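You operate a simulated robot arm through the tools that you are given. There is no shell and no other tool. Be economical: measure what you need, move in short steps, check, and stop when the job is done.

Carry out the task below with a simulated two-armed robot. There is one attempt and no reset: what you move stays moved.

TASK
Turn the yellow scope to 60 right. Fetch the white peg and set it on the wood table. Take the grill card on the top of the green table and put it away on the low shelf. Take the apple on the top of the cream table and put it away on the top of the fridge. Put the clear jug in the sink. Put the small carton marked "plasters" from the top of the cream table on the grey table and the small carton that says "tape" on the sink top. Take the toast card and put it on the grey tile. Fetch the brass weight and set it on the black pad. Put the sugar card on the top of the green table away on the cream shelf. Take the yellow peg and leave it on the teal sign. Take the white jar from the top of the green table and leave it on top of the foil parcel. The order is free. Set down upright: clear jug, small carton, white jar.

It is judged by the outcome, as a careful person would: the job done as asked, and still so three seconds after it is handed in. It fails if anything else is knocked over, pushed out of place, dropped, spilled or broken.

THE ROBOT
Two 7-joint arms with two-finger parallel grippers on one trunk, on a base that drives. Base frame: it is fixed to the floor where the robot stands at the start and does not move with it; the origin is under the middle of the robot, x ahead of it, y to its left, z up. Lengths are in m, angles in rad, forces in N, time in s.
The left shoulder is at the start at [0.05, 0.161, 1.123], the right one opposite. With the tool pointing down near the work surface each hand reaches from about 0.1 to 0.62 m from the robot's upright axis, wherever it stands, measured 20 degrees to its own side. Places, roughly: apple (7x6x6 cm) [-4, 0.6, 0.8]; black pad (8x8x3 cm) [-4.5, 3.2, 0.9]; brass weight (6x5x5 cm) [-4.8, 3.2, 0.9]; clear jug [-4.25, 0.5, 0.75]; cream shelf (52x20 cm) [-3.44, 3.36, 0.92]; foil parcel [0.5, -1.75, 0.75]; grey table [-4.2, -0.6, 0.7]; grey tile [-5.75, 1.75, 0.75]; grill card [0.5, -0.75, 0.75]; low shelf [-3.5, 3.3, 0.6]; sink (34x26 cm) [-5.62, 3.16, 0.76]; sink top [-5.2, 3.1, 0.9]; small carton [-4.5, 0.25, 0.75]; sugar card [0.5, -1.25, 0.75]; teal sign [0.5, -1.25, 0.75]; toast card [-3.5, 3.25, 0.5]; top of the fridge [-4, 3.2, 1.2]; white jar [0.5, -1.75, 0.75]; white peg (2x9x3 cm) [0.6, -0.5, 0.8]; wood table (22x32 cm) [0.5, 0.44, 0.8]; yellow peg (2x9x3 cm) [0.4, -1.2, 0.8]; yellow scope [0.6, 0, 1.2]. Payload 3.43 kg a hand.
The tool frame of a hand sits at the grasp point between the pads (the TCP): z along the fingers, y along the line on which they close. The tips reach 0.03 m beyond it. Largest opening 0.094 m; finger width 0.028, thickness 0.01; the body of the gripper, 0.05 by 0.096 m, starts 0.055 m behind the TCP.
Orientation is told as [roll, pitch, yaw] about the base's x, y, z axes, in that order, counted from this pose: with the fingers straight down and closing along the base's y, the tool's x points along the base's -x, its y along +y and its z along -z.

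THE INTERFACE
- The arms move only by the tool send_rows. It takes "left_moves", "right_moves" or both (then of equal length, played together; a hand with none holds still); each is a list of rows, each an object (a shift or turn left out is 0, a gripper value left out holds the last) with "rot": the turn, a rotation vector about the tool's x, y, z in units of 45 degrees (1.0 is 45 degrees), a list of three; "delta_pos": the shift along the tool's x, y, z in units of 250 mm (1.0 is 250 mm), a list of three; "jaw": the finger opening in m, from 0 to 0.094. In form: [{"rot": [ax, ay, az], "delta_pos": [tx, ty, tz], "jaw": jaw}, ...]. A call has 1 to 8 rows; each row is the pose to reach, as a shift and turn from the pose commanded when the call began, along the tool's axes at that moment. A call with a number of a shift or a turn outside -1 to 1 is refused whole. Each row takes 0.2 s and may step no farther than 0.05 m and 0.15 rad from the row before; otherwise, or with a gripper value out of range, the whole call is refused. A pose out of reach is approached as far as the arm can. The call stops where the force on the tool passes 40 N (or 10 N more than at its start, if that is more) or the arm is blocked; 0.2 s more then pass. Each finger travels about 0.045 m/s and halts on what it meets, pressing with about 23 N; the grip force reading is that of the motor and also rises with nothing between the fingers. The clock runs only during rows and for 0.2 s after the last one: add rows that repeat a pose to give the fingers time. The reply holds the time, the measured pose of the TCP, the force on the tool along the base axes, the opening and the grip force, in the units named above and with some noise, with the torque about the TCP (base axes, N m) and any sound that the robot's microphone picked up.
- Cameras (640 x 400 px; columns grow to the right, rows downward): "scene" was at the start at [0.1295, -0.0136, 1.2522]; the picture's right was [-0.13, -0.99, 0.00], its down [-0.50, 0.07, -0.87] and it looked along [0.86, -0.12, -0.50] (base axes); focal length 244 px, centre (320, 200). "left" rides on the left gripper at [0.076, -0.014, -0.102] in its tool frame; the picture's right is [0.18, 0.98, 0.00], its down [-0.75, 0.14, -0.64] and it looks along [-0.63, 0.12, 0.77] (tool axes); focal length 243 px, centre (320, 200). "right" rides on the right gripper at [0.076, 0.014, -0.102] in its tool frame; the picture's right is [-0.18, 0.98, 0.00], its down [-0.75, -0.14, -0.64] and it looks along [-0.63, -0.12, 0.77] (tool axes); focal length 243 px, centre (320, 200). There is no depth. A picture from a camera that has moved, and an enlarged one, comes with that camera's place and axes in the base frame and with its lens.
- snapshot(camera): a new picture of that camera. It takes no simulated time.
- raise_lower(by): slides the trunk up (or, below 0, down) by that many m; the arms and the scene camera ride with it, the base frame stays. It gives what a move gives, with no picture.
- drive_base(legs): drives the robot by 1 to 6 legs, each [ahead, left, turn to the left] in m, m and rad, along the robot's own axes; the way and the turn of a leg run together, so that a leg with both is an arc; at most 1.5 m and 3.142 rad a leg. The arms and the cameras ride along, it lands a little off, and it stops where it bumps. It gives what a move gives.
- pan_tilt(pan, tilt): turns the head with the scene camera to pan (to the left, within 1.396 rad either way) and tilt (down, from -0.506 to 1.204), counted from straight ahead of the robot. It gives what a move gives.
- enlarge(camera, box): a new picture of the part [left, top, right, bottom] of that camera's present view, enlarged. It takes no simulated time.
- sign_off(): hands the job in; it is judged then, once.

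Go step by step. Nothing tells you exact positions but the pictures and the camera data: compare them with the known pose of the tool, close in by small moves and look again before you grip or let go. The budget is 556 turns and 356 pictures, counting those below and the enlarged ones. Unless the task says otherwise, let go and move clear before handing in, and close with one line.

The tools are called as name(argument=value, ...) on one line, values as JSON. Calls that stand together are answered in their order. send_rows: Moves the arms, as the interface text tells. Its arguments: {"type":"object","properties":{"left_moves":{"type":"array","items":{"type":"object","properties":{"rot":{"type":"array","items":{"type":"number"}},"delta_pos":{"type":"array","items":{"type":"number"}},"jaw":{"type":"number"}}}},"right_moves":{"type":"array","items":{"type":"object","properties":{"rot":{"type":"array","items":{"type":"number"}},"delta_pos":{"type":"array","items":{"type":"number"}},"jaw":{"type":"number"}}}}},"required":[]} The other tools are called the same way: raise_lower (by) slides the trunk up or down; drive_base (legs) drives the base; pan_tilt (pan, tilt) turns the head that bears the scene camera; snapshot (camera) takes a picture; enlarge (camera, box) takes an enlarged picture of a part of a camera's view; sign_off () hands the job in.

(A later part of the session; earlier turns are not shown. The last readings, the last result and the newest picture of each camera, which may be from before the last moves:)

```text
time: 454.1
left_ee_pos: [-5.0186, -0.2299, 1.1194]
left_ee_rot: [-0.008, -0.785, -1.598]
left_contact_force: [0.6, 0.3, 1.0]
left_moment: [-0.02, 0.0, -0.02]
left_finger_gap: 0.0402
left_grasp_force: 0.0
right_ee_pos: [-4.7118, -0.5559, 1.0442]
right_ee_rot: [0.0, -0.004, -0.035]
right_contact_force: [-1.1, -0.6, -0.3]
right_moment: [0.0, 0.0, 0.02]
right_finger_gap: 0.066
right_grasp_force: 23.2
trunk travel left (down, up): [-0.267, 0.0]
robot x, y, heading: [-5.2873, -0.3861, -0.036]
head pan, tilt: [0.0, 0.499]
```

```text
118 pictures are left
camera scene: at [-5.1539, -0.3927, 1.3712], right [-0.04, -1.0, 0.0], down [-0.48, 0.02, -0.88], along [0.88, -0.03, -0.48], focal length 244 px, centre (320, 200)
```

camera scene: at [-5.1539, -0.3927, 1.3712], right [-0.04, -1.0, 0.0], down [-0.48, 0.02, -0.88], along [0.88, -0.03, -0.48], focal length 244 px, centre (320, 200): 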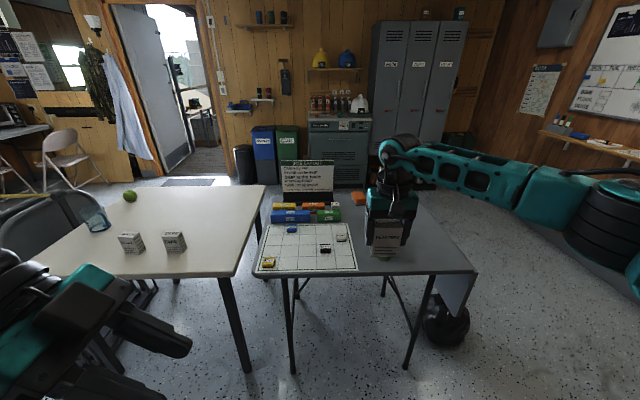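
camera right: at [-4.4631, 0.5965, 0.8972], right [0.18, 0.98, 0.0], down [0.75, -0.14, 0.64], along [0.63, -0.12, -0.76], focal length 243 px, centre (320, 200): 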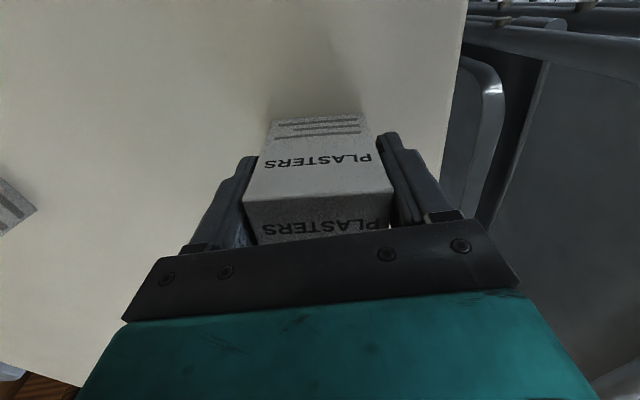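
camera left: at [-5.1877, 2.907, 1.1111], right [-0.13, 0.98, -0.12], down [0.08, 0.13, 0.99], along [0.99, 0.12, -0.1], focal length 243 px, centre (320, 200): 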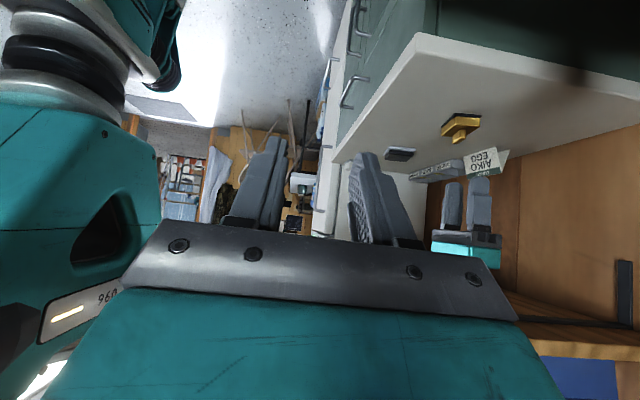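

enlarge(camera="scene", box=[240, 150, 500, 310])

snapshot(camera="right")

```text
2.46 times, centred on (370, 230) of scene
camera zoom: at [-5.1539, -0.3927, 1.3712], right [-0.04, -1.0, 0.0], down [-0.48, 0.02, -0.88], along [0.88, -0.03, -0.48], focal length 601 px, centre (197, 126)
```

zoom: 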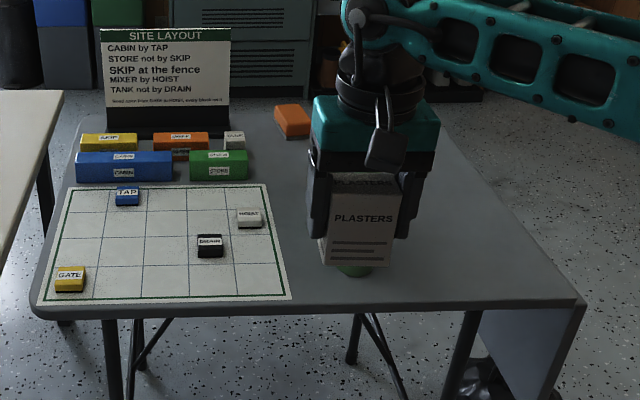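

```text
116 pictures are left
camera right: at [-4.7878, -0.5396, 1.1458], right [0.22, 0.98, 0.0], down [0.75, -0.17, 0.64], along [0.63, -0.14, -0.76], focal length 243 px, centre (320, 200)
```

right: 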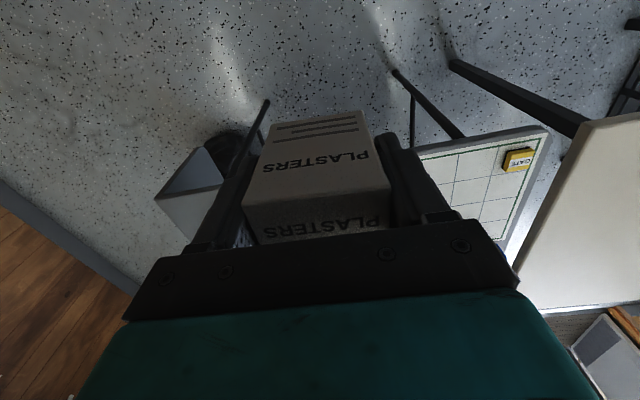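

drive_base(legs=[[0, -0.29, 0.036], [0.3, 0, 0]])

snapshot(camera="scene")

snapshot(camera="right")

```text
time: 459.0
left_ee_pos: [-4.7239, -0.5101, 1.1207]
left_ee_rot: [-0.008, -0.785, -1.553]
left_contact_force: [-0.9, -0.5, -0.2]
left_moment: [0.01, 0.04, -0.01]
left_finger_gap: 0.0399
left_grasp_force: 0.0
right_ee_pos: [-4.4035, -0.8228, 1.0428]
right_ee_rot: [-0.001, -0.003, 0.009]
right_contact_force: [0.5, 0.2, -0.2]
right_moment: [0.0, 0.0, 0.01]
right_finger_gap: 0.0655
right_grasp_force: 22.8
trunk travel left (down, up): [-0.267, 0.0]
robot x, y, heading: [-4.9851, -0.6775, 0.007]
head pan, tilt: [0.0, 0.499]
```

```text
115 pictures are left
camera scene: at [-4.852, -0.6791, 1.3711], right [0.01, -1.0, 0.0], down [-0.48, 0.0, -0.88], along [0.88, 0.01, -0.48], focal length 244 px, centre (320, 200)
```

scene: 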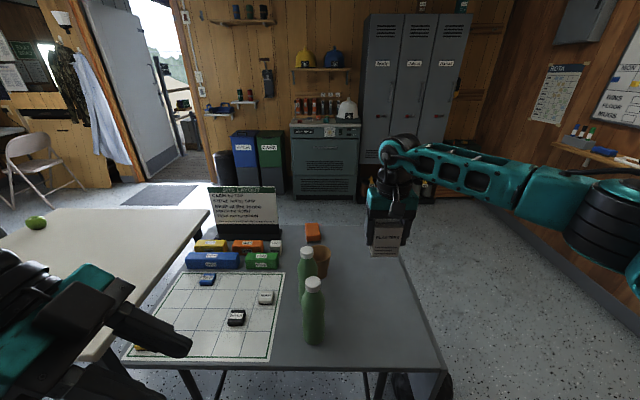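

```text
114 pictures are left
camera right: at [-4.48, -0.8099, 1.1455], right [0.18, 0.98, 0.0], down [0.75, -0.13, 0.64], along [0.63, -0.11, -0.76], focal length 243 px, centre (320, 200)
```

right: 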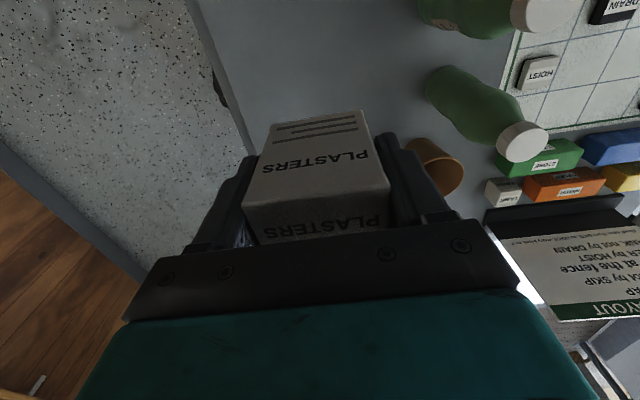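

The right end of the grey table is free at (-4.40, -0.82), clear of the bottles. I lower the carton there.

send_rows(right_moves=[{"delta_pos": [0, -0.02, 0.18]}, {"delta_pos": [0, -0.02, 0.36]}, {"delta_pos": [0, -0.02, 0.54]}, {"delta_pos": [0, -0.02, 0.72]}, {"delta_pos": [0, -0.02, 0.86]}])

enlarge(camera="scene", box=[290, 200, 480, 360])

```text
time: 460.2
left_ee_pos: [-4.7245, -0.5112, 1.1203]
left_ee_rot: [-0.004, -0.788, -1.553]
left_contact_force: [-0.7, 0.0, 0.2]
left_moment: [-0.01, 0.02, 0.03]
left_finger_gap: 0.04
left_grasp_force: 0.2
right_ee_pos: [-4.4037, -0.8261, 0.8261]
right_ee_rot: [0.001, -0.004, 0.01]
right_contact_force: [0.3, 0.7, -0.2]
right_moment: [-0.02, 0.02, 0.01]
right_finger_gap: 0.0655
right_grasp_force: 22.8
trunk travel left (down, up): [-0.267, 0.0]
robot x, y, heading: [-4.9849, -0.6796, 0.011]
head pan, tilt: [0.0, 0.499]
```

```text
2.50 times, centred on (385, 280) of scene
camera zoom: at [-4.8525, -0.679, 1.3712], right [0.01, -1.0, 0.0], down [-0.48, 0.0, -0.88], along [0.88, 0.01, -0.48], focal length 610 px, centre (158, 0)
```

zoom: 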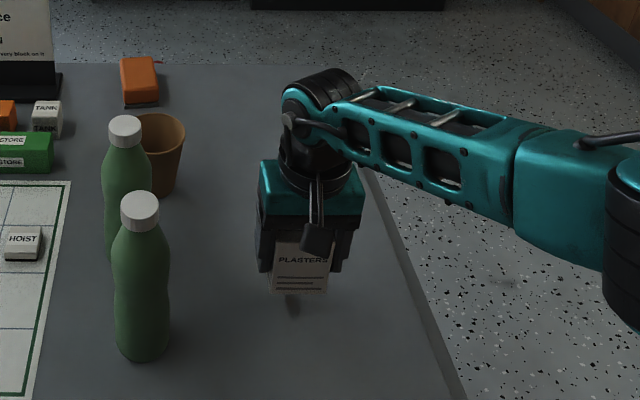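

send_rows(right_moves=[{"delta_pos": [0, 0, 0.05]}, {"delta_pos": [0, 0, 0.08]}, {"delta_pos": [0, 0, 0.095]}, {"delta_pos": [0, 0, 0.11]}, {"delta_pos": [0, 0, 0.125]}, {"delta_pos": [0, 0, 0.14]}])

enlarge(camera="scene", box=[340, 240, 460, 340])

```text
time: 461.6
left_ee_pos: [-4.7239, -0.5099, 1.1195]
left_ee_rot: [-0.007, -0.787, -1.553]
left_contact_force: [0.1, 0.2, 0.7]
left_moment: [-0.02, 0.0, 0.0]
left_finger_gap: 0.0402
left_grasp_force: 0.2
right_ee_pos: [-4.403, -0.8278, 0.7937]
right_ee_rot: [0.0, -0.005, 0.01]
right_contact_force: [-0.6, 0.0, 3.6]
right_moment: [-0.05, 0.04, -0.03]
right_finger_gap: 0.0654
right_grasp_force: 23.1
trunk travel left (down, up): [-0.267, 0.0]
robot x, y, heading: [-4.9809, -0.6806, 0.008]
head pan, tilt: [0.0, 0.499]
```

```text
4.00 times, centred on (400, 290) of scene
camera zoom: at [-4.8531, -0.6789, 1.3713], right [0.01, -1.0, 0.0], down [-0.48, 0.0, -0.88], along [0.88, 0.01, -0.48], focal length 976 px, centre (0, -160)
```

zoom: 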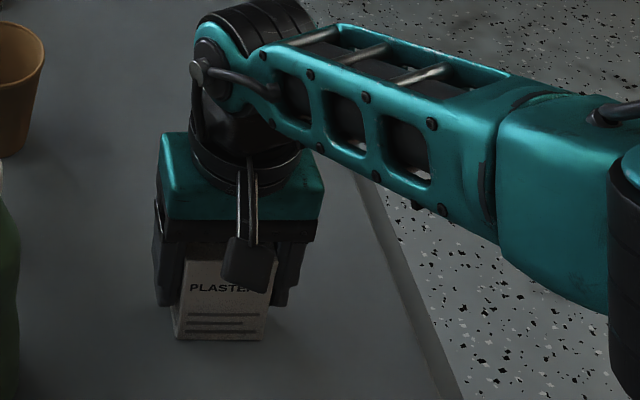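

send_rows(right_moves=[{"delta_pos": [0, 0, 0.004]}, {"delta_pos": [0, 0, 0.004], "jaw": 0.075}, {"delta_pos": [0, 0, 0.004], "jaw": 0.09}, {"delta_pos": [0, 0, 0.004], "jaw": 0.09}, {"delta_pos": [0, 0, -0.12]}, {"delta_pos": [0, 0, -0.3]}, {"delta_pos": [0, 0, -0.48]}, {"delta_pos": [0, 0, -0.66]}])

send_rows(right_moves=[{"delta_pos": [0, 0, -0.18]}, {"delta_pos": [0, 0, -0.36]}, {"delta_pos": [0, 0, -0.54]}, {"delta_pos": [0, 0, -0.7]}])

enlarge(camera="scene", box=[290, 200, 480, 360])

drive_base(legs=[[-0.15, 0, -0.008], [0, 0.98, 0]])

snapshot(camera="right")

snapshot(camera="scene")

```text
time: 463.4
left_ee_pos: [-4.7254, -0.5104, 1.1205]
left_ee_rot: [-0.005, -0.785, -1.554]
left_contact_force: [0.7, 0.9, 0.2]
left_moment: [0.0, 0.03, -0.02]
left_finger_gap: 0.0399
left_grasp_force: 0.0
right_ee_pos: [-4.4038, -0.8273, 0.9562]
right_ee_rot: [0.0, -0.003, 0.009]
right_contact_force: [0.1, 0.1, 0.2]
right_moment: [0.0, -0.07, 0.01]
right_finger_gap: 0.0899
right_grasp_force: 0.1
trunk travel left (down, up): [-0.267, 0.0]
robot x, y, heading: [-4.9855, -0.6858, 0.009]
head pan, tilt: [0.0, 0.499]
```

```text
time: 464.4
left_ee_pos: [-4.7247, -0.5116, 1.1201]
left_ee_rot: [-0.006, -0.785, -1.554]
left_contact_force: [0.0, 0.2, 0.7]
left_moment: [0.0, 0.01, -0.01]
left_finger_gap: 0.04
left_grasp_force: 0.1
right_ee_pos: [-4.405, -0.8242, 1.1329]
right_ee_rot: [0.001, -0.004, 0.01]
right_contact_force: [-0.7, -0.4, 0.2]
right_moment: [0.02, 0.02, 0.0]
right_finger_gap: 0.0901
right_grasp_force: 0.1
trunk travel left (down, up): [-0.267, 0.0]
robot x, y, heading: [-4.9831, -0.6794, 0.01]
head pan, tilt: [0.0, 0.499]
```

```text
2.50 times, centred on (385, 280) of scene
camera zoom: at [-4.853, -0.679, 1.3712], right [0.01, -1.0, 0.0], down [-0.48, 0.0, -0.88], along [0.88, 0.01, -0.48], focal length 610 px, centre (158, 0)
```

zoom: 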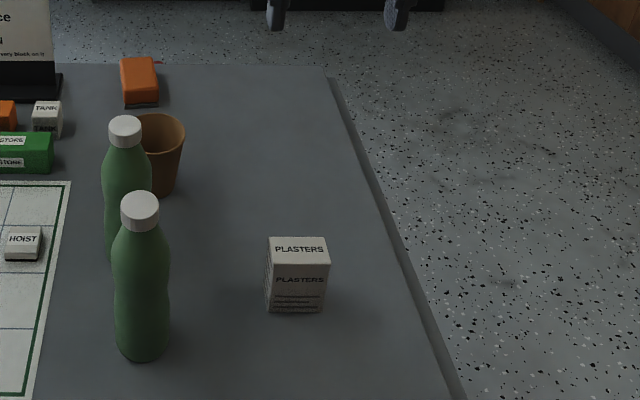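

```text
time: 474.5
left_ee_pos: [-4.8581, 0.4809, 1.1208]
left_ee_rot: [-0.007, -0.786, -1.579]
left_contact_force: [-0.9, 0.4, -0.1]
left_moment: [0.0, -0.02, 0.01]
left_finger_gap: 0.0401
left_grasp_force: 0.1
right_ee_pos: [-4.5467, 0.1588, 1.1317]
right_ee_rot: [0.0, -0.004, -0.016]
right_contact_force: [-0.7, -0.2, 0.9]
right_moment: [0.0, -0.02, 0.02]
right_finger_gap: 0.0899
right_grasp_force: 0.0
trunk travel left (down, up): [-0.267, 0.0]
robot x, y, heading: [-5.1212, 0.3207, -0.019]
head pan, tilt: [0.0, 0.499]
```

```text
110 pictures are left
camera right: at [-4.6231, 0.1738, 1.2341], right [0.2, 0.98, 0.0], down [0.75, -0.15, 0.64], along [0.63, -0.13, -0.76], focal length 243 px, centre (320, 200)
```

right: 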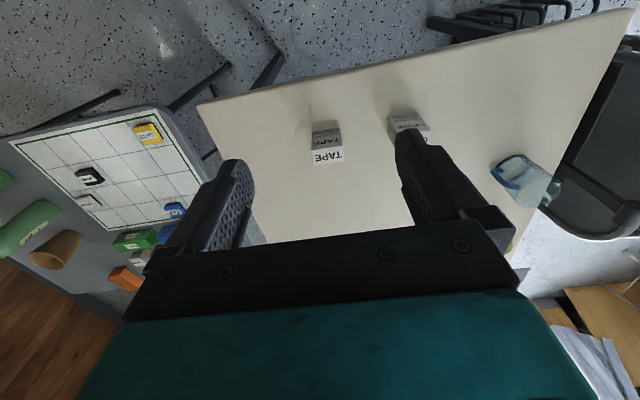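

```text
109 pictures are left
camera scene: at [-4.9914, 0.3162, 1.3712], right [-0.02, -1.0, 0.0], down [-0.48, 0.01, -0.88], along [0.88, -0.02, -0.48], focal length 244 px, centre (320, 200)
```

scene: 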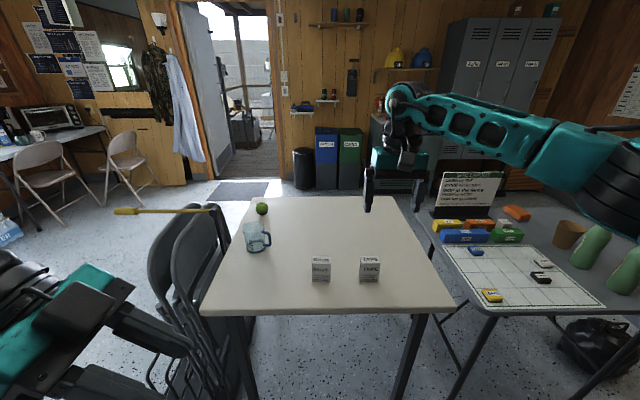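

PLASTERS stands on the grey table. Now TAPE at about (-4.383, 0.14): I drive forward and centre above it.

drive_base(legs=[[0.16, -0.02, 0.019]])

send_rows(right_moves=[{"delta_pos": [0, 0, 0.18], "jaw": 0.094}, {"delta_pos": [0, 0, 0.36], "jaw": 0.094}, {"delta_pos": [0, 0, 0.54], "jaw": 0.094}, {"delta_pos": [0, 0, 0.72], "jaw": 0.094}])

snapshot(camera="right")

```text
time: 475.9
left_ee_pos: [-4.7035, 0.4652, 1.1196]
left_ee_rot: [-0.01, -0.786, -1.561]
left_contact_force: [-0.5, -0.4, 0.0]
left_moment: [-0.03, 0.01, 0.0]
left_finger_gap: 0.04
left_grasp_force: 0.0
right_ee_pos: [-4.3865, 0.1488, 1.1314]
right_ee_rot: [-0.001, -0.003, 0.004]
right_contact_force: [-0.1, -0.1, -0.6]
right_moment: [-0.01, 0.02, 0.01]
right_finger_gap: 0.09
right_grasp_force: 0.1
trunk travel left (down, up): [-0.267, 0.0]
robot x, y, heading: [-4.9648, 0.3001, 0.002]
head pan, tilt: [0.0, 0.499]
```

```text
time: 476.9
left_ee_pos: [-4.704, 0.4645, 1.1202]
left_ee_rot: [-0.005, -0.787, -1.56]
left_contact_force: [0.4, -0.1, 0.7]
left_moment: [0.02, -0.01, -0.01]
left_finger_gap: 0.04
left_grasp_force: 0.0
right_ee_pos: [-4.3861, 0.1507, 0.951]
right_ee_rot: [-0.001, -0.002, 0.0]
right_contact_force: [0.2, -0.3, 0.5]
right_moment: [-0.02, -0.01, 0.04]
right_finger_gap: 0.0941
right_grasp_force: 0.0
trunk travel left (down, up): [-0.267, 0.0]
robot x, y, heading: [-4.9646, 0.2991, 0.002]
head pan, tilt: [0.0, 0.499]
```

```text
108 pictures are left
camera right: at [-4.4626, 0.1625, 1.0545], right [0.18, 0.98, 0.0], down [0.75, -0.14, 0.64], along [0.63, -0.12, -0.76], focal length 243 px, centre (320, 200)
```

right: 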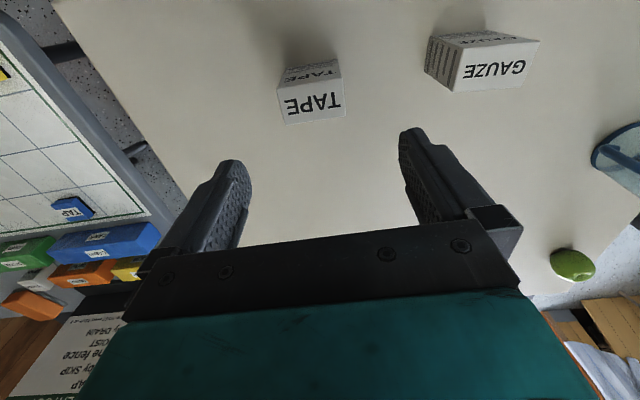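

send_rows(right_moves=[{"delta_pos": [0, -0.039, 0.17]}, {"delta_pos": [0, -0.039, 0.34]}, {"delta_pos": [0, -0.039, 0.5]}, {"delta_pos": [0, -0.039, 0.62]}, {"delta_pos": [0, -0.039, 0.62], "jaw": 0.07}, {"delta_pos": [0, -0.039, 0.62], "jaw": 0.05}, {"delta_pos": [0, -0.039, 0.62], "jaw": 0.045}, {"delta_pos": [0, -0.039, 0.62], "jaw": 0.045}])

send_rows(right_moves=[{"delta_pos": [0, 0, -0.06]}, {"delta_pos": [0, 0, -0.16]}, {"delta_pos": [0, 0, -0.32]}, {"delta_pos": [0, 0, -0.5]}, {"delta_pos": [0, 0, -0.68]}, {"delta_pos": [0, 0, -0.86]}, {"delta_pos": [0, 0, -1.0]}])

snapshot(camera="right")

```text
time: 478.7
left_ee_pos: [-4.7041, 0.4657, 1.1195]
left_ee_rot: [-0.006, -0.786, -1.56]
left_contact_force: [0.4, 0.3, -0.5]
left_moment: [-0.01, 0.0, 0.03]
left_finger_gap: 0.0402
left_grasp_force: 0.1
right_ee_pos: [-4.386, 0.1378, 0.798]
right_ee_rot: [0.0, -0.003, 0.002]
right_contact_force: [0.3, 0.5, -0.8]
right_moment: [0.0, 0.0, 0.0]
right_finger_gap: 0.0656
right_grasp_force: 22.8
trunk travel left (down, up): [-0.267, 0.0]
robot x, y, heading: [-4.9639, 0.3003, 0.003]
head pan, tilt: [0.0, 0.499]
```

```text
time: 480.3
left_ee_pos: [-4.7048, 0.4658, 1.12]
left_ee_rot: [-0.007, -0.785, -1.563]
left_contact_force: [-0.5, 0.7, 0.4]
left_moment: [0.02, 0.0, -0.01]
left_finger_gap: 0.0401
left_grasp_force: 0.0
right_ee_pos: [-4.3877, 0.1391, 1.0475]
right_ee_rot: [0.0, -0.004, 0.004]
right_contact_force: [-0.5, -0.5, -0.4]
right_moment: [0.0, 0.0, 0.01]
right_finger_gap: 0.0655
right_grasp_force: 22.8
trunk travel left (down, up): [-0.267, 0.0]
robot x, y, heading: [-4.9653, 0.2991, 0.004]
head pan, tilt: [0.0, 0.499]
```

```text
107 pictures are left
camera right: at [-4.4636, 0.152, 1.15], right [0.18, 0.98, 0.0], down [0.75, -0.14, 0.64], along [0.63, -0.12, -0.76], focal length 243 px, centre (320, 200)
```

right: 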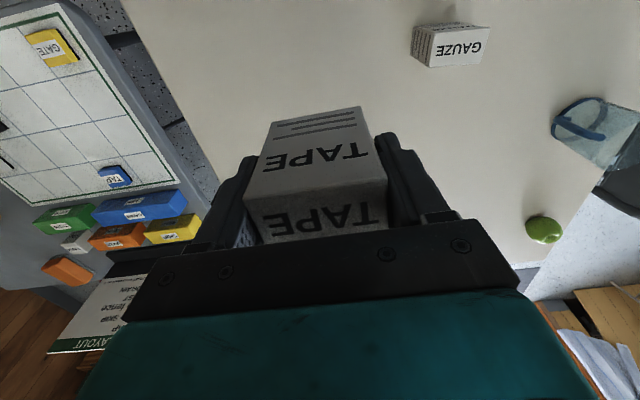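

TAPE is held. I carry it to the sink top.

drive_base(legs=[[-0.17, 0, 0], [0, 0, 1.567], [1.3, 0, 0], [0.5, 0.1, 0]])

pan_tilt(pan=0.0, tilt=0.55)

snapshot(camera="scene")

```text
time: 494.2
left_ee_pos: [-5.375, 2.3468, 1.1208]
left_ee_rot: [-0.007, -0.786, -0.005]
left_contact_force: [-0.3, 0.0, 0.8]
left_moment: [-0.03, 0.02, 0.0]
left_finger_gap: 0.04
left_grasp_force: 0.1
right_ee_pos: [-5.0435, 2.6592, 1.0469]
right_ee_rot: [0.0, -0.004, 1.555]
right_contact_force: [-0.1, 0.1, -0.3]
right_moment: [0.0, 0.03, -0.04]
right_finger_gap: 0.0656
right_grasp_force: 23.0
trunk travel left (down, up): [-0.267, 0.0]
robot x, y, heading: [-5.2125, 2.083, 1.557]
head pan, tilt: [0.0, 0.499]
```

```text
time: 494.8
left_ee_pos: [-5.3745, 2.3462, 1.1201]
left_ee_rot: [-0.006, -0.785, -0.005]
left_contact_force: [-0.2, 0.1, -0.3]
left_moment: [0.02, -0.03, 0.02]
left_finger_gap: 0.04
left_grasp_force: 0.1
right_ee_pos: [-5.0433, 2.6582, 1.0461]
right_ee_rot: [0.001, -0.003, 1.556]
right_contact_force: [-0.5, 0.6, -0.3]
right_moment: [-0.01, 0.0, 0.01]
right_finger_gap: 0.0656
right_grasp_force: 23.2
trunk travel left (down, up): [-0.267, 0.0]
robot x, y, heading: [-5.2102, 2.0816, 1.555]
head pan, tilt: [0.0, 0.55]
```

```text
106 pictures are left
camera scene: at [-5.2107, 2.2116, 1.3666], right [1.0, -0.01, 0.0], down [-0.01, -0.52, -0.85], along [0.01, 0.85, -0.52], focal length 244 px, centre (320, 200)
```

scene: 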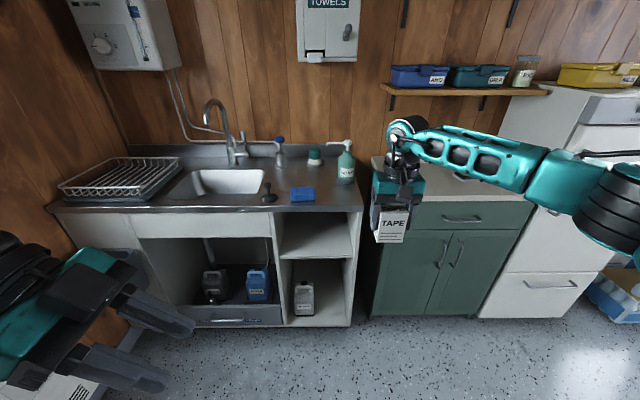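

enlarge(camera="scene", box=[150, 120, 380, 230])

```text
2.78 times, centred on (265, 175) of scene
camera zoom: at [-5.2107, 2.2116, 1.3666], right [1.0, -0.01, 0.0], down [-0.01, -0.52, -0.85], along [0.01, 0.85, -0.52], focal length 679 px, centre (473, 270)
```

zoom: 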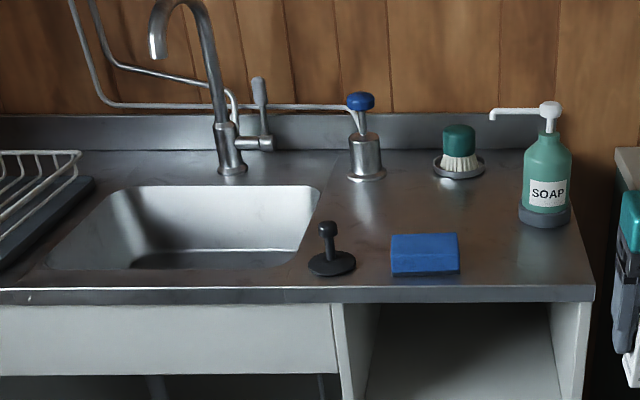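

Free spot on the sink top: right front, about (-5.13, 3.03), between sponge and soap. I move in.

drive_base(legs=[[0.37, 0.085, 0.015]])

snapshot(camera="scene")

snapshot(camera="right")

```text
time: 497.2
left_ee_pos: [-5.4621, 2.7206, 1.12]
left_ee_rot: [-0.006, -0.786, 0.01]
left_contact_force: [-0.1, -0.2, -0.4]
left_moment: [-0.01, 0.03, 0.01]
left_finger_gap: 0.04
left_grasp_force: 0.1
right_ee_pos: [-5.1361, 3.0379, 1.0457]
right_ee_rot: [-0.003, -0.004, 1.57]
right_contact_force: [0.2, 0.4, -0.3]
right_moment: [0.0, -0.01, 0.01]
right_finger_gap: 0.0652
right_grasp_force: 22.7
trunk travel left (down, up): [-0.267, 0.0]
robot x, y, heading: [-5.2923, 2.4569, 1.573]
head pan, tilt: [0.0, 0.55]
```

```text
104 pictures are left
camera scene: at [-5.2961, 2.5883, 1.3665], right [1.0, 0.0, 0.0], down [0.0, -0.52, -0.85], along [0.0, 0.85, -0.52], focal length 244 px, centre (320, 200)
```

scene: 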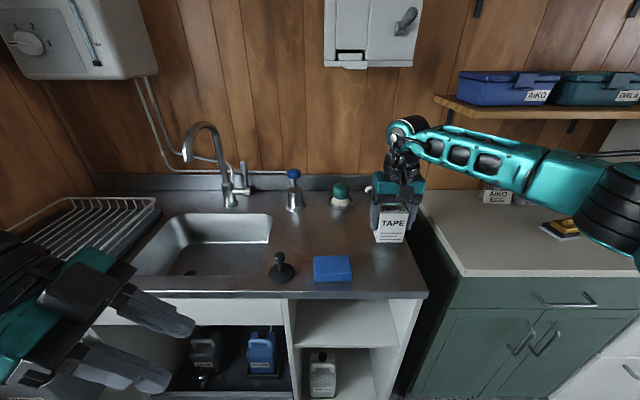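

```text
103 pictures are left
camera right: at [-5.1492, 2.9605, 1.149], right [-0.98, 0.18, 0.0], down [0.14, 0.75, 0.64], along [0.12, 0.63, -0.76], focal length 243 px, centre (320, 200)
```

right: 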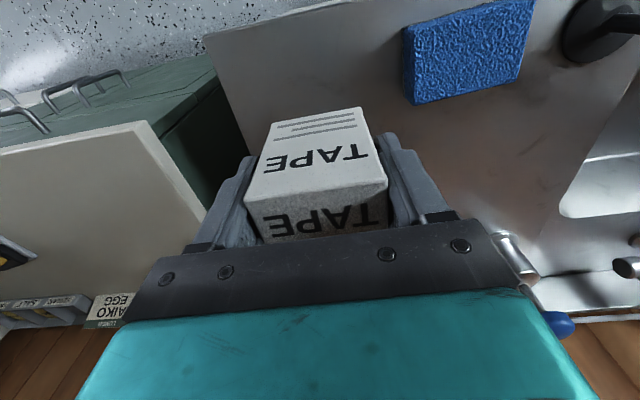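

send_rows(right_moves=[{"delta_pos": [0.02, 0, 0.12]}, {"delta_pos": [0.04, 0, 0.26]}, {"delta_pos": [0.04, 0, 0.36]}, {"delta_pos": [0.04, 0, 0.4]}])

enlarge(camera="scene", box=[300, 160, 440, 310])

```text
time: 498.2
left_ee_pos: [-5.4611, 2.7207, 1.1199]
left_ee_rot: [-0.008, -0.784, 0.011]
left_contact_force: [-0.2, -0.3, 0.3]
left_moment: [-0.01, 0.01, -0.01]
left_finger_gap: 0.0395
left_grasp_force: 0.0
right_ee_pos: [-5.1359, 3.0262, 0.9465]
right_ee_rot: [-0.001, -0.004, 1.571]
right_contact_force: [0.9, 0.0, -0.7]
right_moment: [0.0, 0.01, 0.04]
right_finger_gap: 0.0658
right_grasp_force: 23.5
trunk travel left (down, up): [-0.267, 0.0]
robot x, y, heading: [-5.2997, 2.4582, 1.57]
head pan, tilt: [0.0, 0.55]
```

```text
2.67 times, centred on (370, 235) of scene
camera zoom: at [-5.2959, 2.5877, 1.3666], right [1.0, 0.0, 0.0], down [0.0, -0.52, -0.85], along [0.0, 0.85, -0.52], focal length 651 px, centre (187, 107)
```

zoom: 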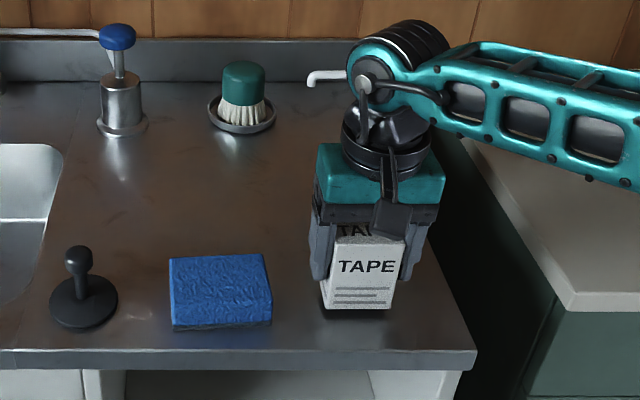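

send_rows(right_moves=[{"delta_pos": [0, 0, 0.03]}, {"delta_pos": [0, 0, 0.045]}, {"delta_pos": [0, 0, 0.06]}, {"delta_pos": [0, 0, 0.075]}, {"delta_pos": [0, 0, 0.09]}])

```text
time: 499.4
left_ee_pos: [-5.4621, 2.7187, 1.1209]
left_ee_rot: [-0.005, -0.789, 0.008]
left_contact_force: [0.3, -0.1, -0.5]
left_moment: [0.02, -0.01, -0.02]
left_finger_gap: 0.0401
left_grasp_force: 0.1
right_ee_pos: [-5.1357, 3.0293, 0.9274]
right_ee_rot: [0.003, -0.01, 1.572]
right_contact_force: [1.0, 0.4, 24.7]
right_moment: [0.0, -0.04, -0.01]
right_finger_gap: 0.0654
right_grasp_force: 23.0
trunk travel left (down, up): [-0.267, 0.0]
robot x, y, heading: [-5.2981, 2.4596, 1.57]
head pan, tilt: [0.0, 0.55]
```

Down on the sink top. I ease off, release and lift straight up.

send_rows(right_moves=[{"delta_pos": [0, 0, -0.018]}, {"delta_pos": [0, 0, -0.018], "jaw": 0.075}, {"delta_pos": [0, 0, -0.018], "jaw": 0.088}, {"delta_pos": [0, 0, -0.018], "jaw": 0.088}, {"delta_pos": [0, 0, -0.14]}, {"delta_pos": [0, 0, -0.32]}, {"delta_pos": [0, 0, -0.5]}, {"delta_pos": [0, 0, -0.68]}])

drive_base(legs=[[-0.5, 0, 0]])

enlarge(camera="scene", box=[160, 100, 380, 250])

```text
time: 501.2
left_ee_pos: [-5.4624, 2.7211, 1.1214]
left_ee_rot: [-0.006, -0.786, 0.007]
left_contact_force: [-0.8, 1.3, -0.8]
left_moment: [0.03, -0.01, -0.01]
left_finger_gap: 0.0401
left_grasp_force: 0.1
right_ee_pos: [-5.1345, 3.0278, 1.0955]
right_ee_rot: [0.0, -0.005, 1.571]
right_contact_force: [-0.5, 0.5, 0.4]
right_moment: [0.0, -0.01, -0.01]
right_finger_gap: 0.0879
right_grasp_force: 0.1
trunk travel left (down, up): [-0.267, 0.0]
robot x, y, heading: [-5.2959, 2.4596, 1.571]
head pan, tilt: [0.0, 0.55]
```

```text
time: 504.2
left_ee_pos: [-5.4613, 2.2109, 1.1177]
left_ee_rot: [-0.008, -0.785, 0.012]
left_contact_force: [-0.1, 0.8, 0.0]
left_moment: [0.01, 0.01, 0.04]
left_finger_gap: 0.0398
left_grasp_force: 0.1
right_ee_pos: [-5.1345, 2.5204, 1.0946]
right_ee_rot: [0.001, -0.002, 1.575]
right_contact_force: [-0.4, -0.6, 0.3]
right_moment: [0.02, -0.02, 0.0]
right_finger_gap: 0.0879
right_grasp_force: 0.0
trunk travel left (down, up): [-0.267, 0.0]
robot x, y, heading: [-5.2961, 1.9524, 1.579]
head pan, tilt: [0.0, 0.55]
```

```text
2.67 times, centred on (270, 175) of scene
camera zoom: at [-5.2952, 2.0788, 1.3667], right [1.0, 0.0, 0.0], down [0.0, -0.52, -0.85], along [0.0, 0.85, -0.52], focal length 651 px, centre (453, 267)
```

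zoom: 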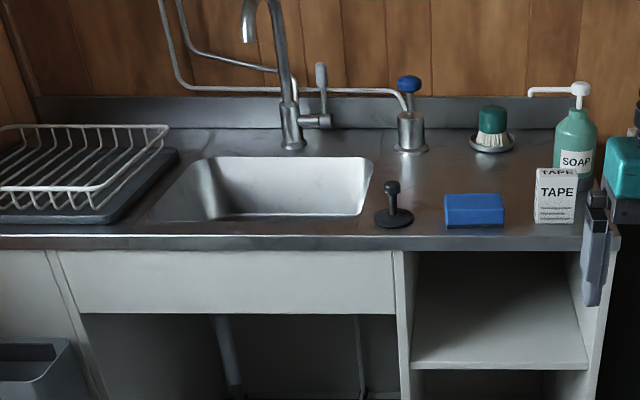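

TAPE stands on the sink top; the basin opening is about x -5.79..-5.45, y 3.01..3.29. Now the jug: I drive back to the cream table.

drive_base(legs=[[0, -0.15, 0], [0, 0, -1.579], [0, -1.22, 0], [0.28, 0, 0]])

pan_tilt(pan=-0.1, tilt=0.6)

snapshot(camera="scene")

snapshot(camera="right")

```text
time: 522.0
left_ee_pos: [-4.6231, 0.9011, 1.12]
left_ee_rot: [-0.007, -0.787, -1.584]
left_contact_force: [0.6, 0.0, 0.0]
left_moment: [0.01, 0.01, 0.0]
left_finger_gap: 0.04
left_grasp_force: 0.1
right_ee_pos: [-4.322, 0.5684, 1.0937]
right_ee_rot: [0.001, -0.003, -0.024]
right_contact_force: [1.5, 1.2, 0.2]
right_moment: [0.01, 0.01, -0.02]
right_finger_gap: 0.0883
right_grasp_force: 0.2
trunk travel left (down, up): [-0.267, 0.0]
robot x, y, heading: [-4.8872, 0.7409, -0.02]
head pan, tilt: [0.0, 0.55]
```

```text
time: 522.7
left_ee_pos: [-4.6236, 0.9016, 1.1198]
left_ee_rot: [-0.007, -0.786, -1.585]
left_contact_force: [-1.0, -0.3, 0.6]
left_moment: [-0.01, -0.01, -0.04]
left_finger_gap: 0.04
left_grasp_force: 0.1
right_ee_pos: [-4.3223, 0.5676, 1.0953]
right_ee_rot: [-0.002, -0.004, -0.022]
right_contact_force: [0.7, -0.2, -0.5]
right_moment: [-0.01, 0.0, 0.01]
right_finger_gap: 0.088
right_grasp_force: 0.1
trunk travel left (down, up): [-0.267, 0.0]
robot x, y, heading: [-4.887, 0.743, -0.028]
head pan, tilt: [-0.099, 0.6]
```

```text
100 pictures are left
camera scene: at [-4.7602, 0.7285, 1.3621], right [-0.12, -0.99, 0.0], down [-0.56, 0.07, -0.83], along [0.82, -0.1, -0.56], focal length 244 px, centre (320, 200)
```

scene: 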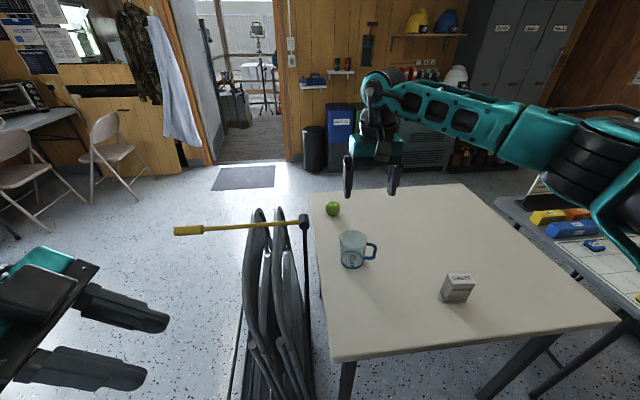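

```text
99 pictures are left
camera right: at [-4.3987, 0.5827, 1.1973], right [0.21, 0.98, 0.0], down [0.75, -0.16, 0.64], along [0.63, -0.13, -0.76], focal length 243 px, centre (320, 200)
```

right: 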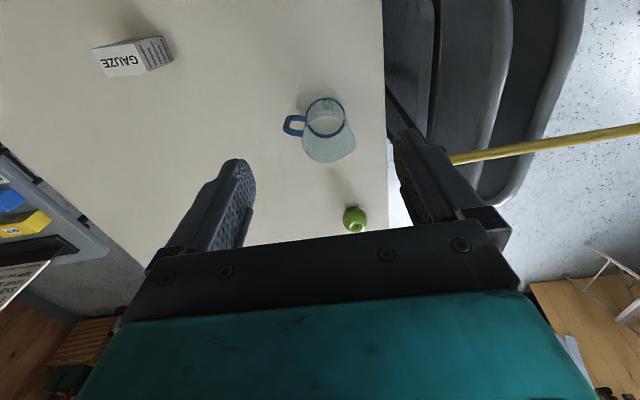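

enlarge(camera="right", box=[260, 80, 400, 180])

enlarge(camera="scene", box=[310, 190, 410, 290])

```text
4.00 times, centred on (330, 130) of right
camera zoom: at [-4.3987, 0.5827, 1.1973], right [0.21, 0.98, 0.0], down [0.75, -0.16, 0.64], along [0.63, -0.13, -0.76], focal length 970 px, centre (280, 480)
```

zoom: 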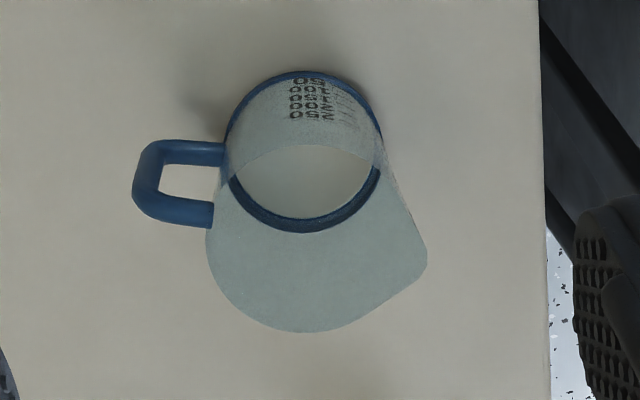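

```text
4.00 times, centred on (360, 240) of scene
camera zoom: at [-4.7602, 0.7285, 1.3621], right [-0.12, -0.99, 0.0], down [-0.56, 0.07, -0.83], along [0.82, -0.1, -0.56], focal length 976 px, centre (160, 40)
```

zoom: 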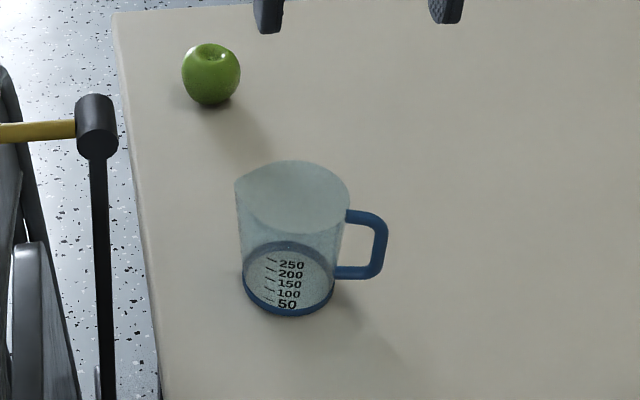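

The jug stands at about (-4.228, 0.559), rim Ø≈7.8 cm, handle toward −y. I'll grip it across x; I move forward and turn the hand.

drive_base(legs=[[0.09, 0, 0.025]])

send_rows(right_moves=[{"rot": [0, 0, 0.18], "jaw": 0.094}, {"rot": [0, 0, 0.36], "jaw": 0.094}, {"rot": [0, 0, 0.54]}, {"rot": [0, 0, 0.72]}, {"rot": [0, 0, 0.9]}, {"rot": [0, 0, 1.0]}])

send_rows(right_moves=[{"rot": [0, 0, 0.18], "delta_pos": [0, 0, 0.06]}, {"rot": [0, 0, 0.36], "delta_pos": [0, 0, 0.12]}, {"rot": [0, 0, 0.54], "delta_pos": [0, 0, 0.18]}, {"rot": [0, 0, 0.72], "delta_pos": [0, 0, 0.24]}, {"rot": [0, 0, 0.9], "delta_pos": [0, 0, 0.32]}, {"rot": [0, 0, 1.0], "delta_pos": [0, 0, 0.36]}])

snapshot(camera="right")

```text
time: 523.8
left_ee_pos: [-4.538, 0.907, 1.1204]
left_ee_rot: [-0.008, -0.787, -1.559]
left_contact_force: [0.6, 0.6, 0.5]
left_moment: [-0.02, -0.01, 0.01]
left_finger_gap: 0.04
left_grasp_force: 0.0
right_ee_pos: [-4.2288, 0.5808, 1.0941]
right_ee_rot: [0.0, -0.002, 0.002]
right_contact_force: [0.2, 0.1, -0.1]
right_moment: [0.07, 0.0, -0.01]
right_finger_gap: 0.0882
right_grasp_force: 0.1
trunk travel left (down, up): [-0.267, 0.0]
robot x, y, heading: [-4.7954, 0.7438, -0.002]
head pan, tilt: [-0.099, 0.6]
```

```text
time: 525.2
left_ee_pos: [-4.5388, 0.9071, 1.1204]
left_ee_rot: [-0.007, -0.786, -1.562]
left_contact_force: [0.1, 0.0, -0.5]
left_moment: [-0.02, -0.04, -0.04]
left_finger_gap: 0.0399
left_grasp_force: 0.0
right_ee_pos: [-4.2292, 0.5797, 1.0954]
right_ee_rot: [0.004, -0.003, -0.784]
right_contact_force: [-0.1, 0.0, 0.5]
right_moment: [0.02, -0.03, 0.01]
right_finger_gap: 0.094
right_grasp_force: 0.1
trunk travel left (down, up): [-0.267, 0.0]
robot x, y, heading: [-4.7988, 0.7406, -0.0]
head pan, tilt: [-0.099, 0.6]
```

```text
time: 526.6
left_ee_pos: [-4.5398, 0.9076, 1.1201]
left_ee_rot: [-0.006, -0.787, -1.56]
left_contact_force: [0.8, 0.2, 0.5]
left_moment: [-0.02, -0.01, -0.04]
left_finger_gap: 0.0399
left_grasp_force: 0.1
right_ee_pos: [-4.2276, 0.5804, 1.0057]
right_ee_rot: [0.004, -0.001, -1.573]
right_contact_force: [0.8, -0.4, -0.8]
right_moment: [0.0, -0.01, -0.02]
right_finger_gap: 0.0941
right_grasp_force: 0.1
trunk travel left (down, up): [-0.267, 0.0]
robot x, y, heading: [-4.799, 0.7362, -0.002]
head pan, tilt: [-0.099, 0.6]
```

```text
96 pictures are left
camera right: at [-4.2137, 0.6554, 1.1097], right [0.98, -0.19, 0.0], down [-0.14, -0.75, 0.64], along [-0.12, -0.63, -0.77], focal length 243 px, centre (320, 200)
```

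right: 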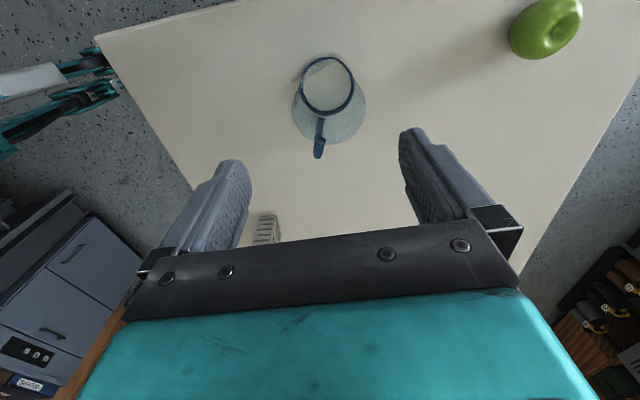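

send_rows(right_moves=[{"delta_pos": [-0.05, 0.016, 0.1]}, {"delta_pos": [-0.088, 0.016, 0.22]}, {"delta_pos": [-0.088, 0.016, 0.34]}])

snapshot(camera="right")

enlarge(camera="scene", box=[310, 170, 430, 280])

```text
time: 527.4
left_ee_pos: [-4.5383, 0.9077, 1.1193]
left_ee_rot: [-0.006, -0.785, -1.56]
left_contact_force: [0.1, -0.6, 0.3]
left_moment: [0.04, 0.0, -0.03]
left_finger_gap: 0.0402
left_grasp_force: 0.0
right_ee_pos: [-4.2236, 0.5577, 0.9196]
right_ee_rot: [0.004, -0.001, -1.57]
right_contact_force: [-0.2, 0.2, -0.6]
right_moment: [0.01, -0.03, 0.0]
right_finger_gap: 0.094
right_grasp_force: 0.1
trunk travel left (down, up): [-0.267, 0.0]
robot x, y, heading: [-4.8016, 0.7398, 0.003]
head pan, tilt: [-0.099, 0.6]
```

```text
95 pictures are left
camera right: at [-4.2096, 0.6333, 1.0225], right [0.98, -0.18, 0.0], down [-0.14, -0.75, 0.64], along [-0.11, -0.63, -0.77], focal length 243 px, centre (320, 200)
```

right: 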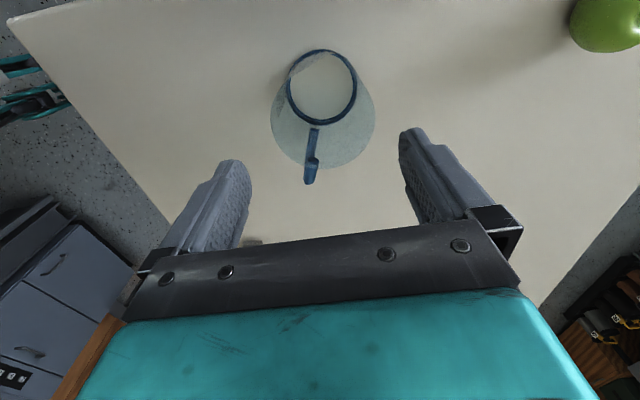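

```text
3.64 times, centred on (370, 225) of scene
camera zoom: at [-4.6711, 0.7306, 1.3621], right [-0.1, -1.0, 0.0], down [-0.56, 0.06, -0.82], along [0.82, -0.08, -0.57], focal length 887 px, centre (138, 109)
```

zoom: 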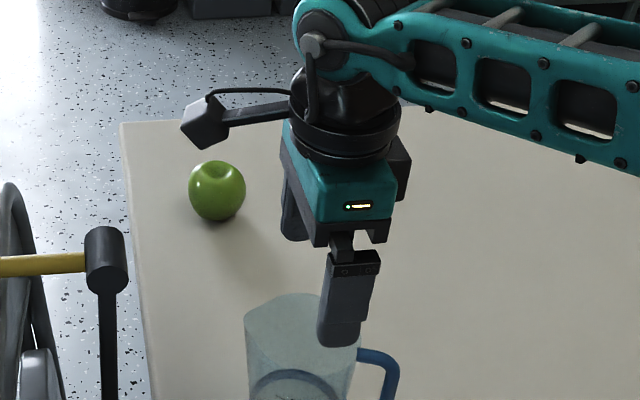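

send_rows(right_moves=[{"delta_pos": [0.008, 0.014, 0.12]}, {"delta_pos": [0.008, 0.014, 0.24]}, {"delta_pos": [0.008, 0.014, 0.34]}, {"delta_pos": [0.008, 0.014, 0.38]}])

snapshot(camera="right")

```text
time: 528.4
left_ee_pos: [-4.5392, 0.9071, 1.1192]
left_ee_rot: [-0.008, -0.785, -1.561]
left_contact_force: [0.7, 0.7, -0.3]
left_moment: [0.01, 0.01, 0.01]
left_finger_gap: 0.04
left_grasp_force: 0.1
right_ee_pos: [-4.2191, 0.561, 0.8256]
right_ee_rot: [0.003, -0.001, -1.567]
right_contact_force: [-0.5, 0.0, 0.6]
right_moment: [-0.02, 0.01, 0.03]
right_finger_gap: 0.094
right_grasp_force: 0.0
trunk travel left (down, up): [-0.267, 0.0]
robot x, y, heading: [-4.7991, 0.7452, 0.001]
head pan, tilt: [-0.099, 0.6]
```

```text
93 pictures are left
camera right: at [-4.2062, 0.6356, 0.9279], right [0.98, -0.18, 0.0], down [-0.14, -0.75, 0.64], along [-0.11, -0.63, -0.77], focal length 243 px, centre (320, 200)
```

right: 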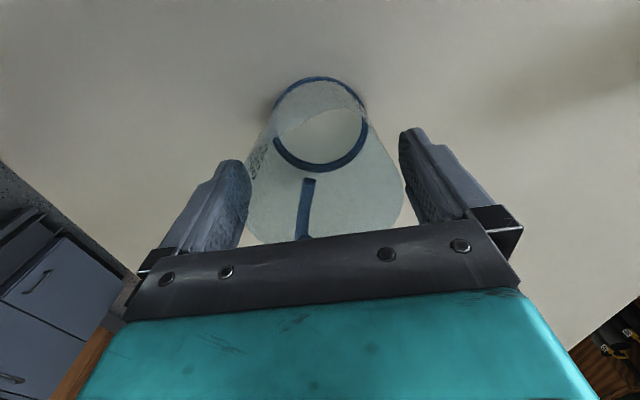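

Jug is centred between the fingers. I close and lift slowly.

send_rows(right_moves=[{"jaw": 0.08}, {"jaw": 0.07}, {"jaw": 0.06}, {"jaw": 0.055}, {"jaw": 0.055}])

send_rows(right_moves=[{"delta_pos": [0, 0, -0.03]}, {"delta_pos": [0, 0, -0.08]}, {"delta_pos": [0, 0, -0.16]}, {"delta_pos": [0, 0, -0.26]}, {"delta_pos": [0, 0, -0.36]}])

snapshot(camera="right")

enlarge(camera="scene", box=[300, 150, 440, 280])

```text
time: 529.6
left_ee_pos: [-4.5381, 0.9071, 1.1198]
left_ee_rot: [-0.007, -0.784, -1.559]
left_contact_force: [0.6, 0.7, 0.1]
left_moment: [0.04, 0.0, 0.02]
left_finger_gap: 0.0402
left_grasp_force: 0.1
right_ee_pos: [-4.2202, 0.5603, 0.8248]
right_ee_rot: [0.003, 0.0, -1.57]
right_contact_force: [-1.1, -0.5, 1.5]
right_moment: [-0.01, -0.01, 0.03]
right_finger_gap: 0.0812
right_grasp_force: 23.0
trunk travel left (down, up): [-0.267, 0.0]
robot x, y, heading: [-4.801, 0.741, 0.004]
head pan, tilt: [-0.099, 0.6]
```

```text
time: 530.8
left_ee_pos: [-4.5393, 0.9065, 1.1195]
left_ee_rot: [-0.007, -0.785, -1.559]
left_contact_force: [-0.1, -0.4, 0.3]
left_moment: [0.0, -0.04, 0.01]
left_finger_gap: 0.0398
left_grasp_force: 0.1
right_ee_pos: [-4.222, 0.5615, 0.9155]
right_ee_rot: [0.002, 0.0, -1.568]
right_contact_force: [-0.7, -0.9, -0.9]
right_moment: [0.04, 0.02, 0.03]
right_finger_gap: 0.0811
right_grasp_force: 23.4
trunk travel left (down, up): [-0.267, 0.0]
robot x, y, heading: [-4.7945, 0.7383, 0.002]
head pan, tilt: [-0.099, 0.6]
```

```text
92 pictures are left
camera right: at [-4.2078, 0.6365, 1.0189], right [0.98, -0.18, 0.0], down [-0.14, -0.75, 0.64], along [-0.11, -0.63, -0.77], focal length 243 px, centre (320, 200)
```

right: 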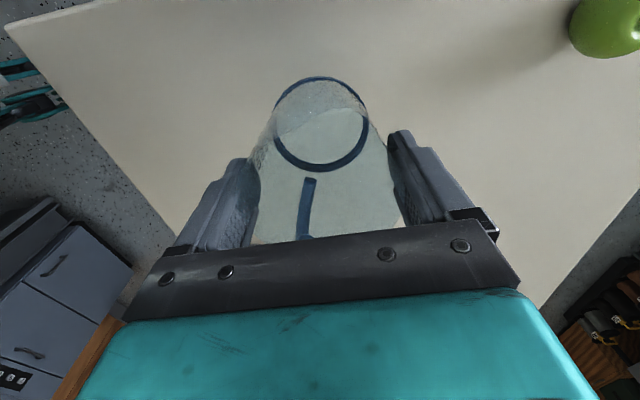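

```text
3.08 times, centred on (370, 215) of scene
camera zoom: at [-4.6714, 0.7306, 1.3621], right [-0.1, -1.0, 0.0], down [-0.56, 0.06, -0.83], along [0.82, -0.08, -0.56], focal length 751 px, centre (166, 154)
```

zoom: 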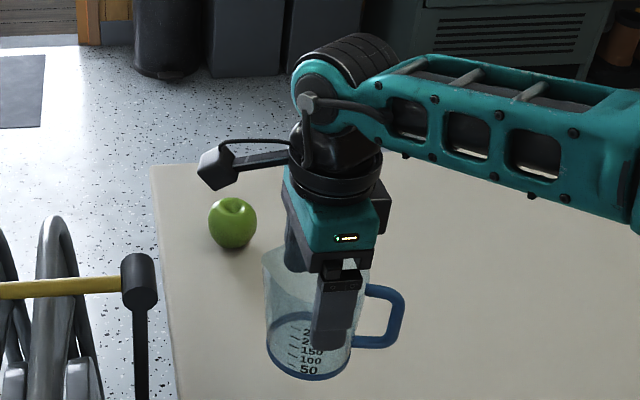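

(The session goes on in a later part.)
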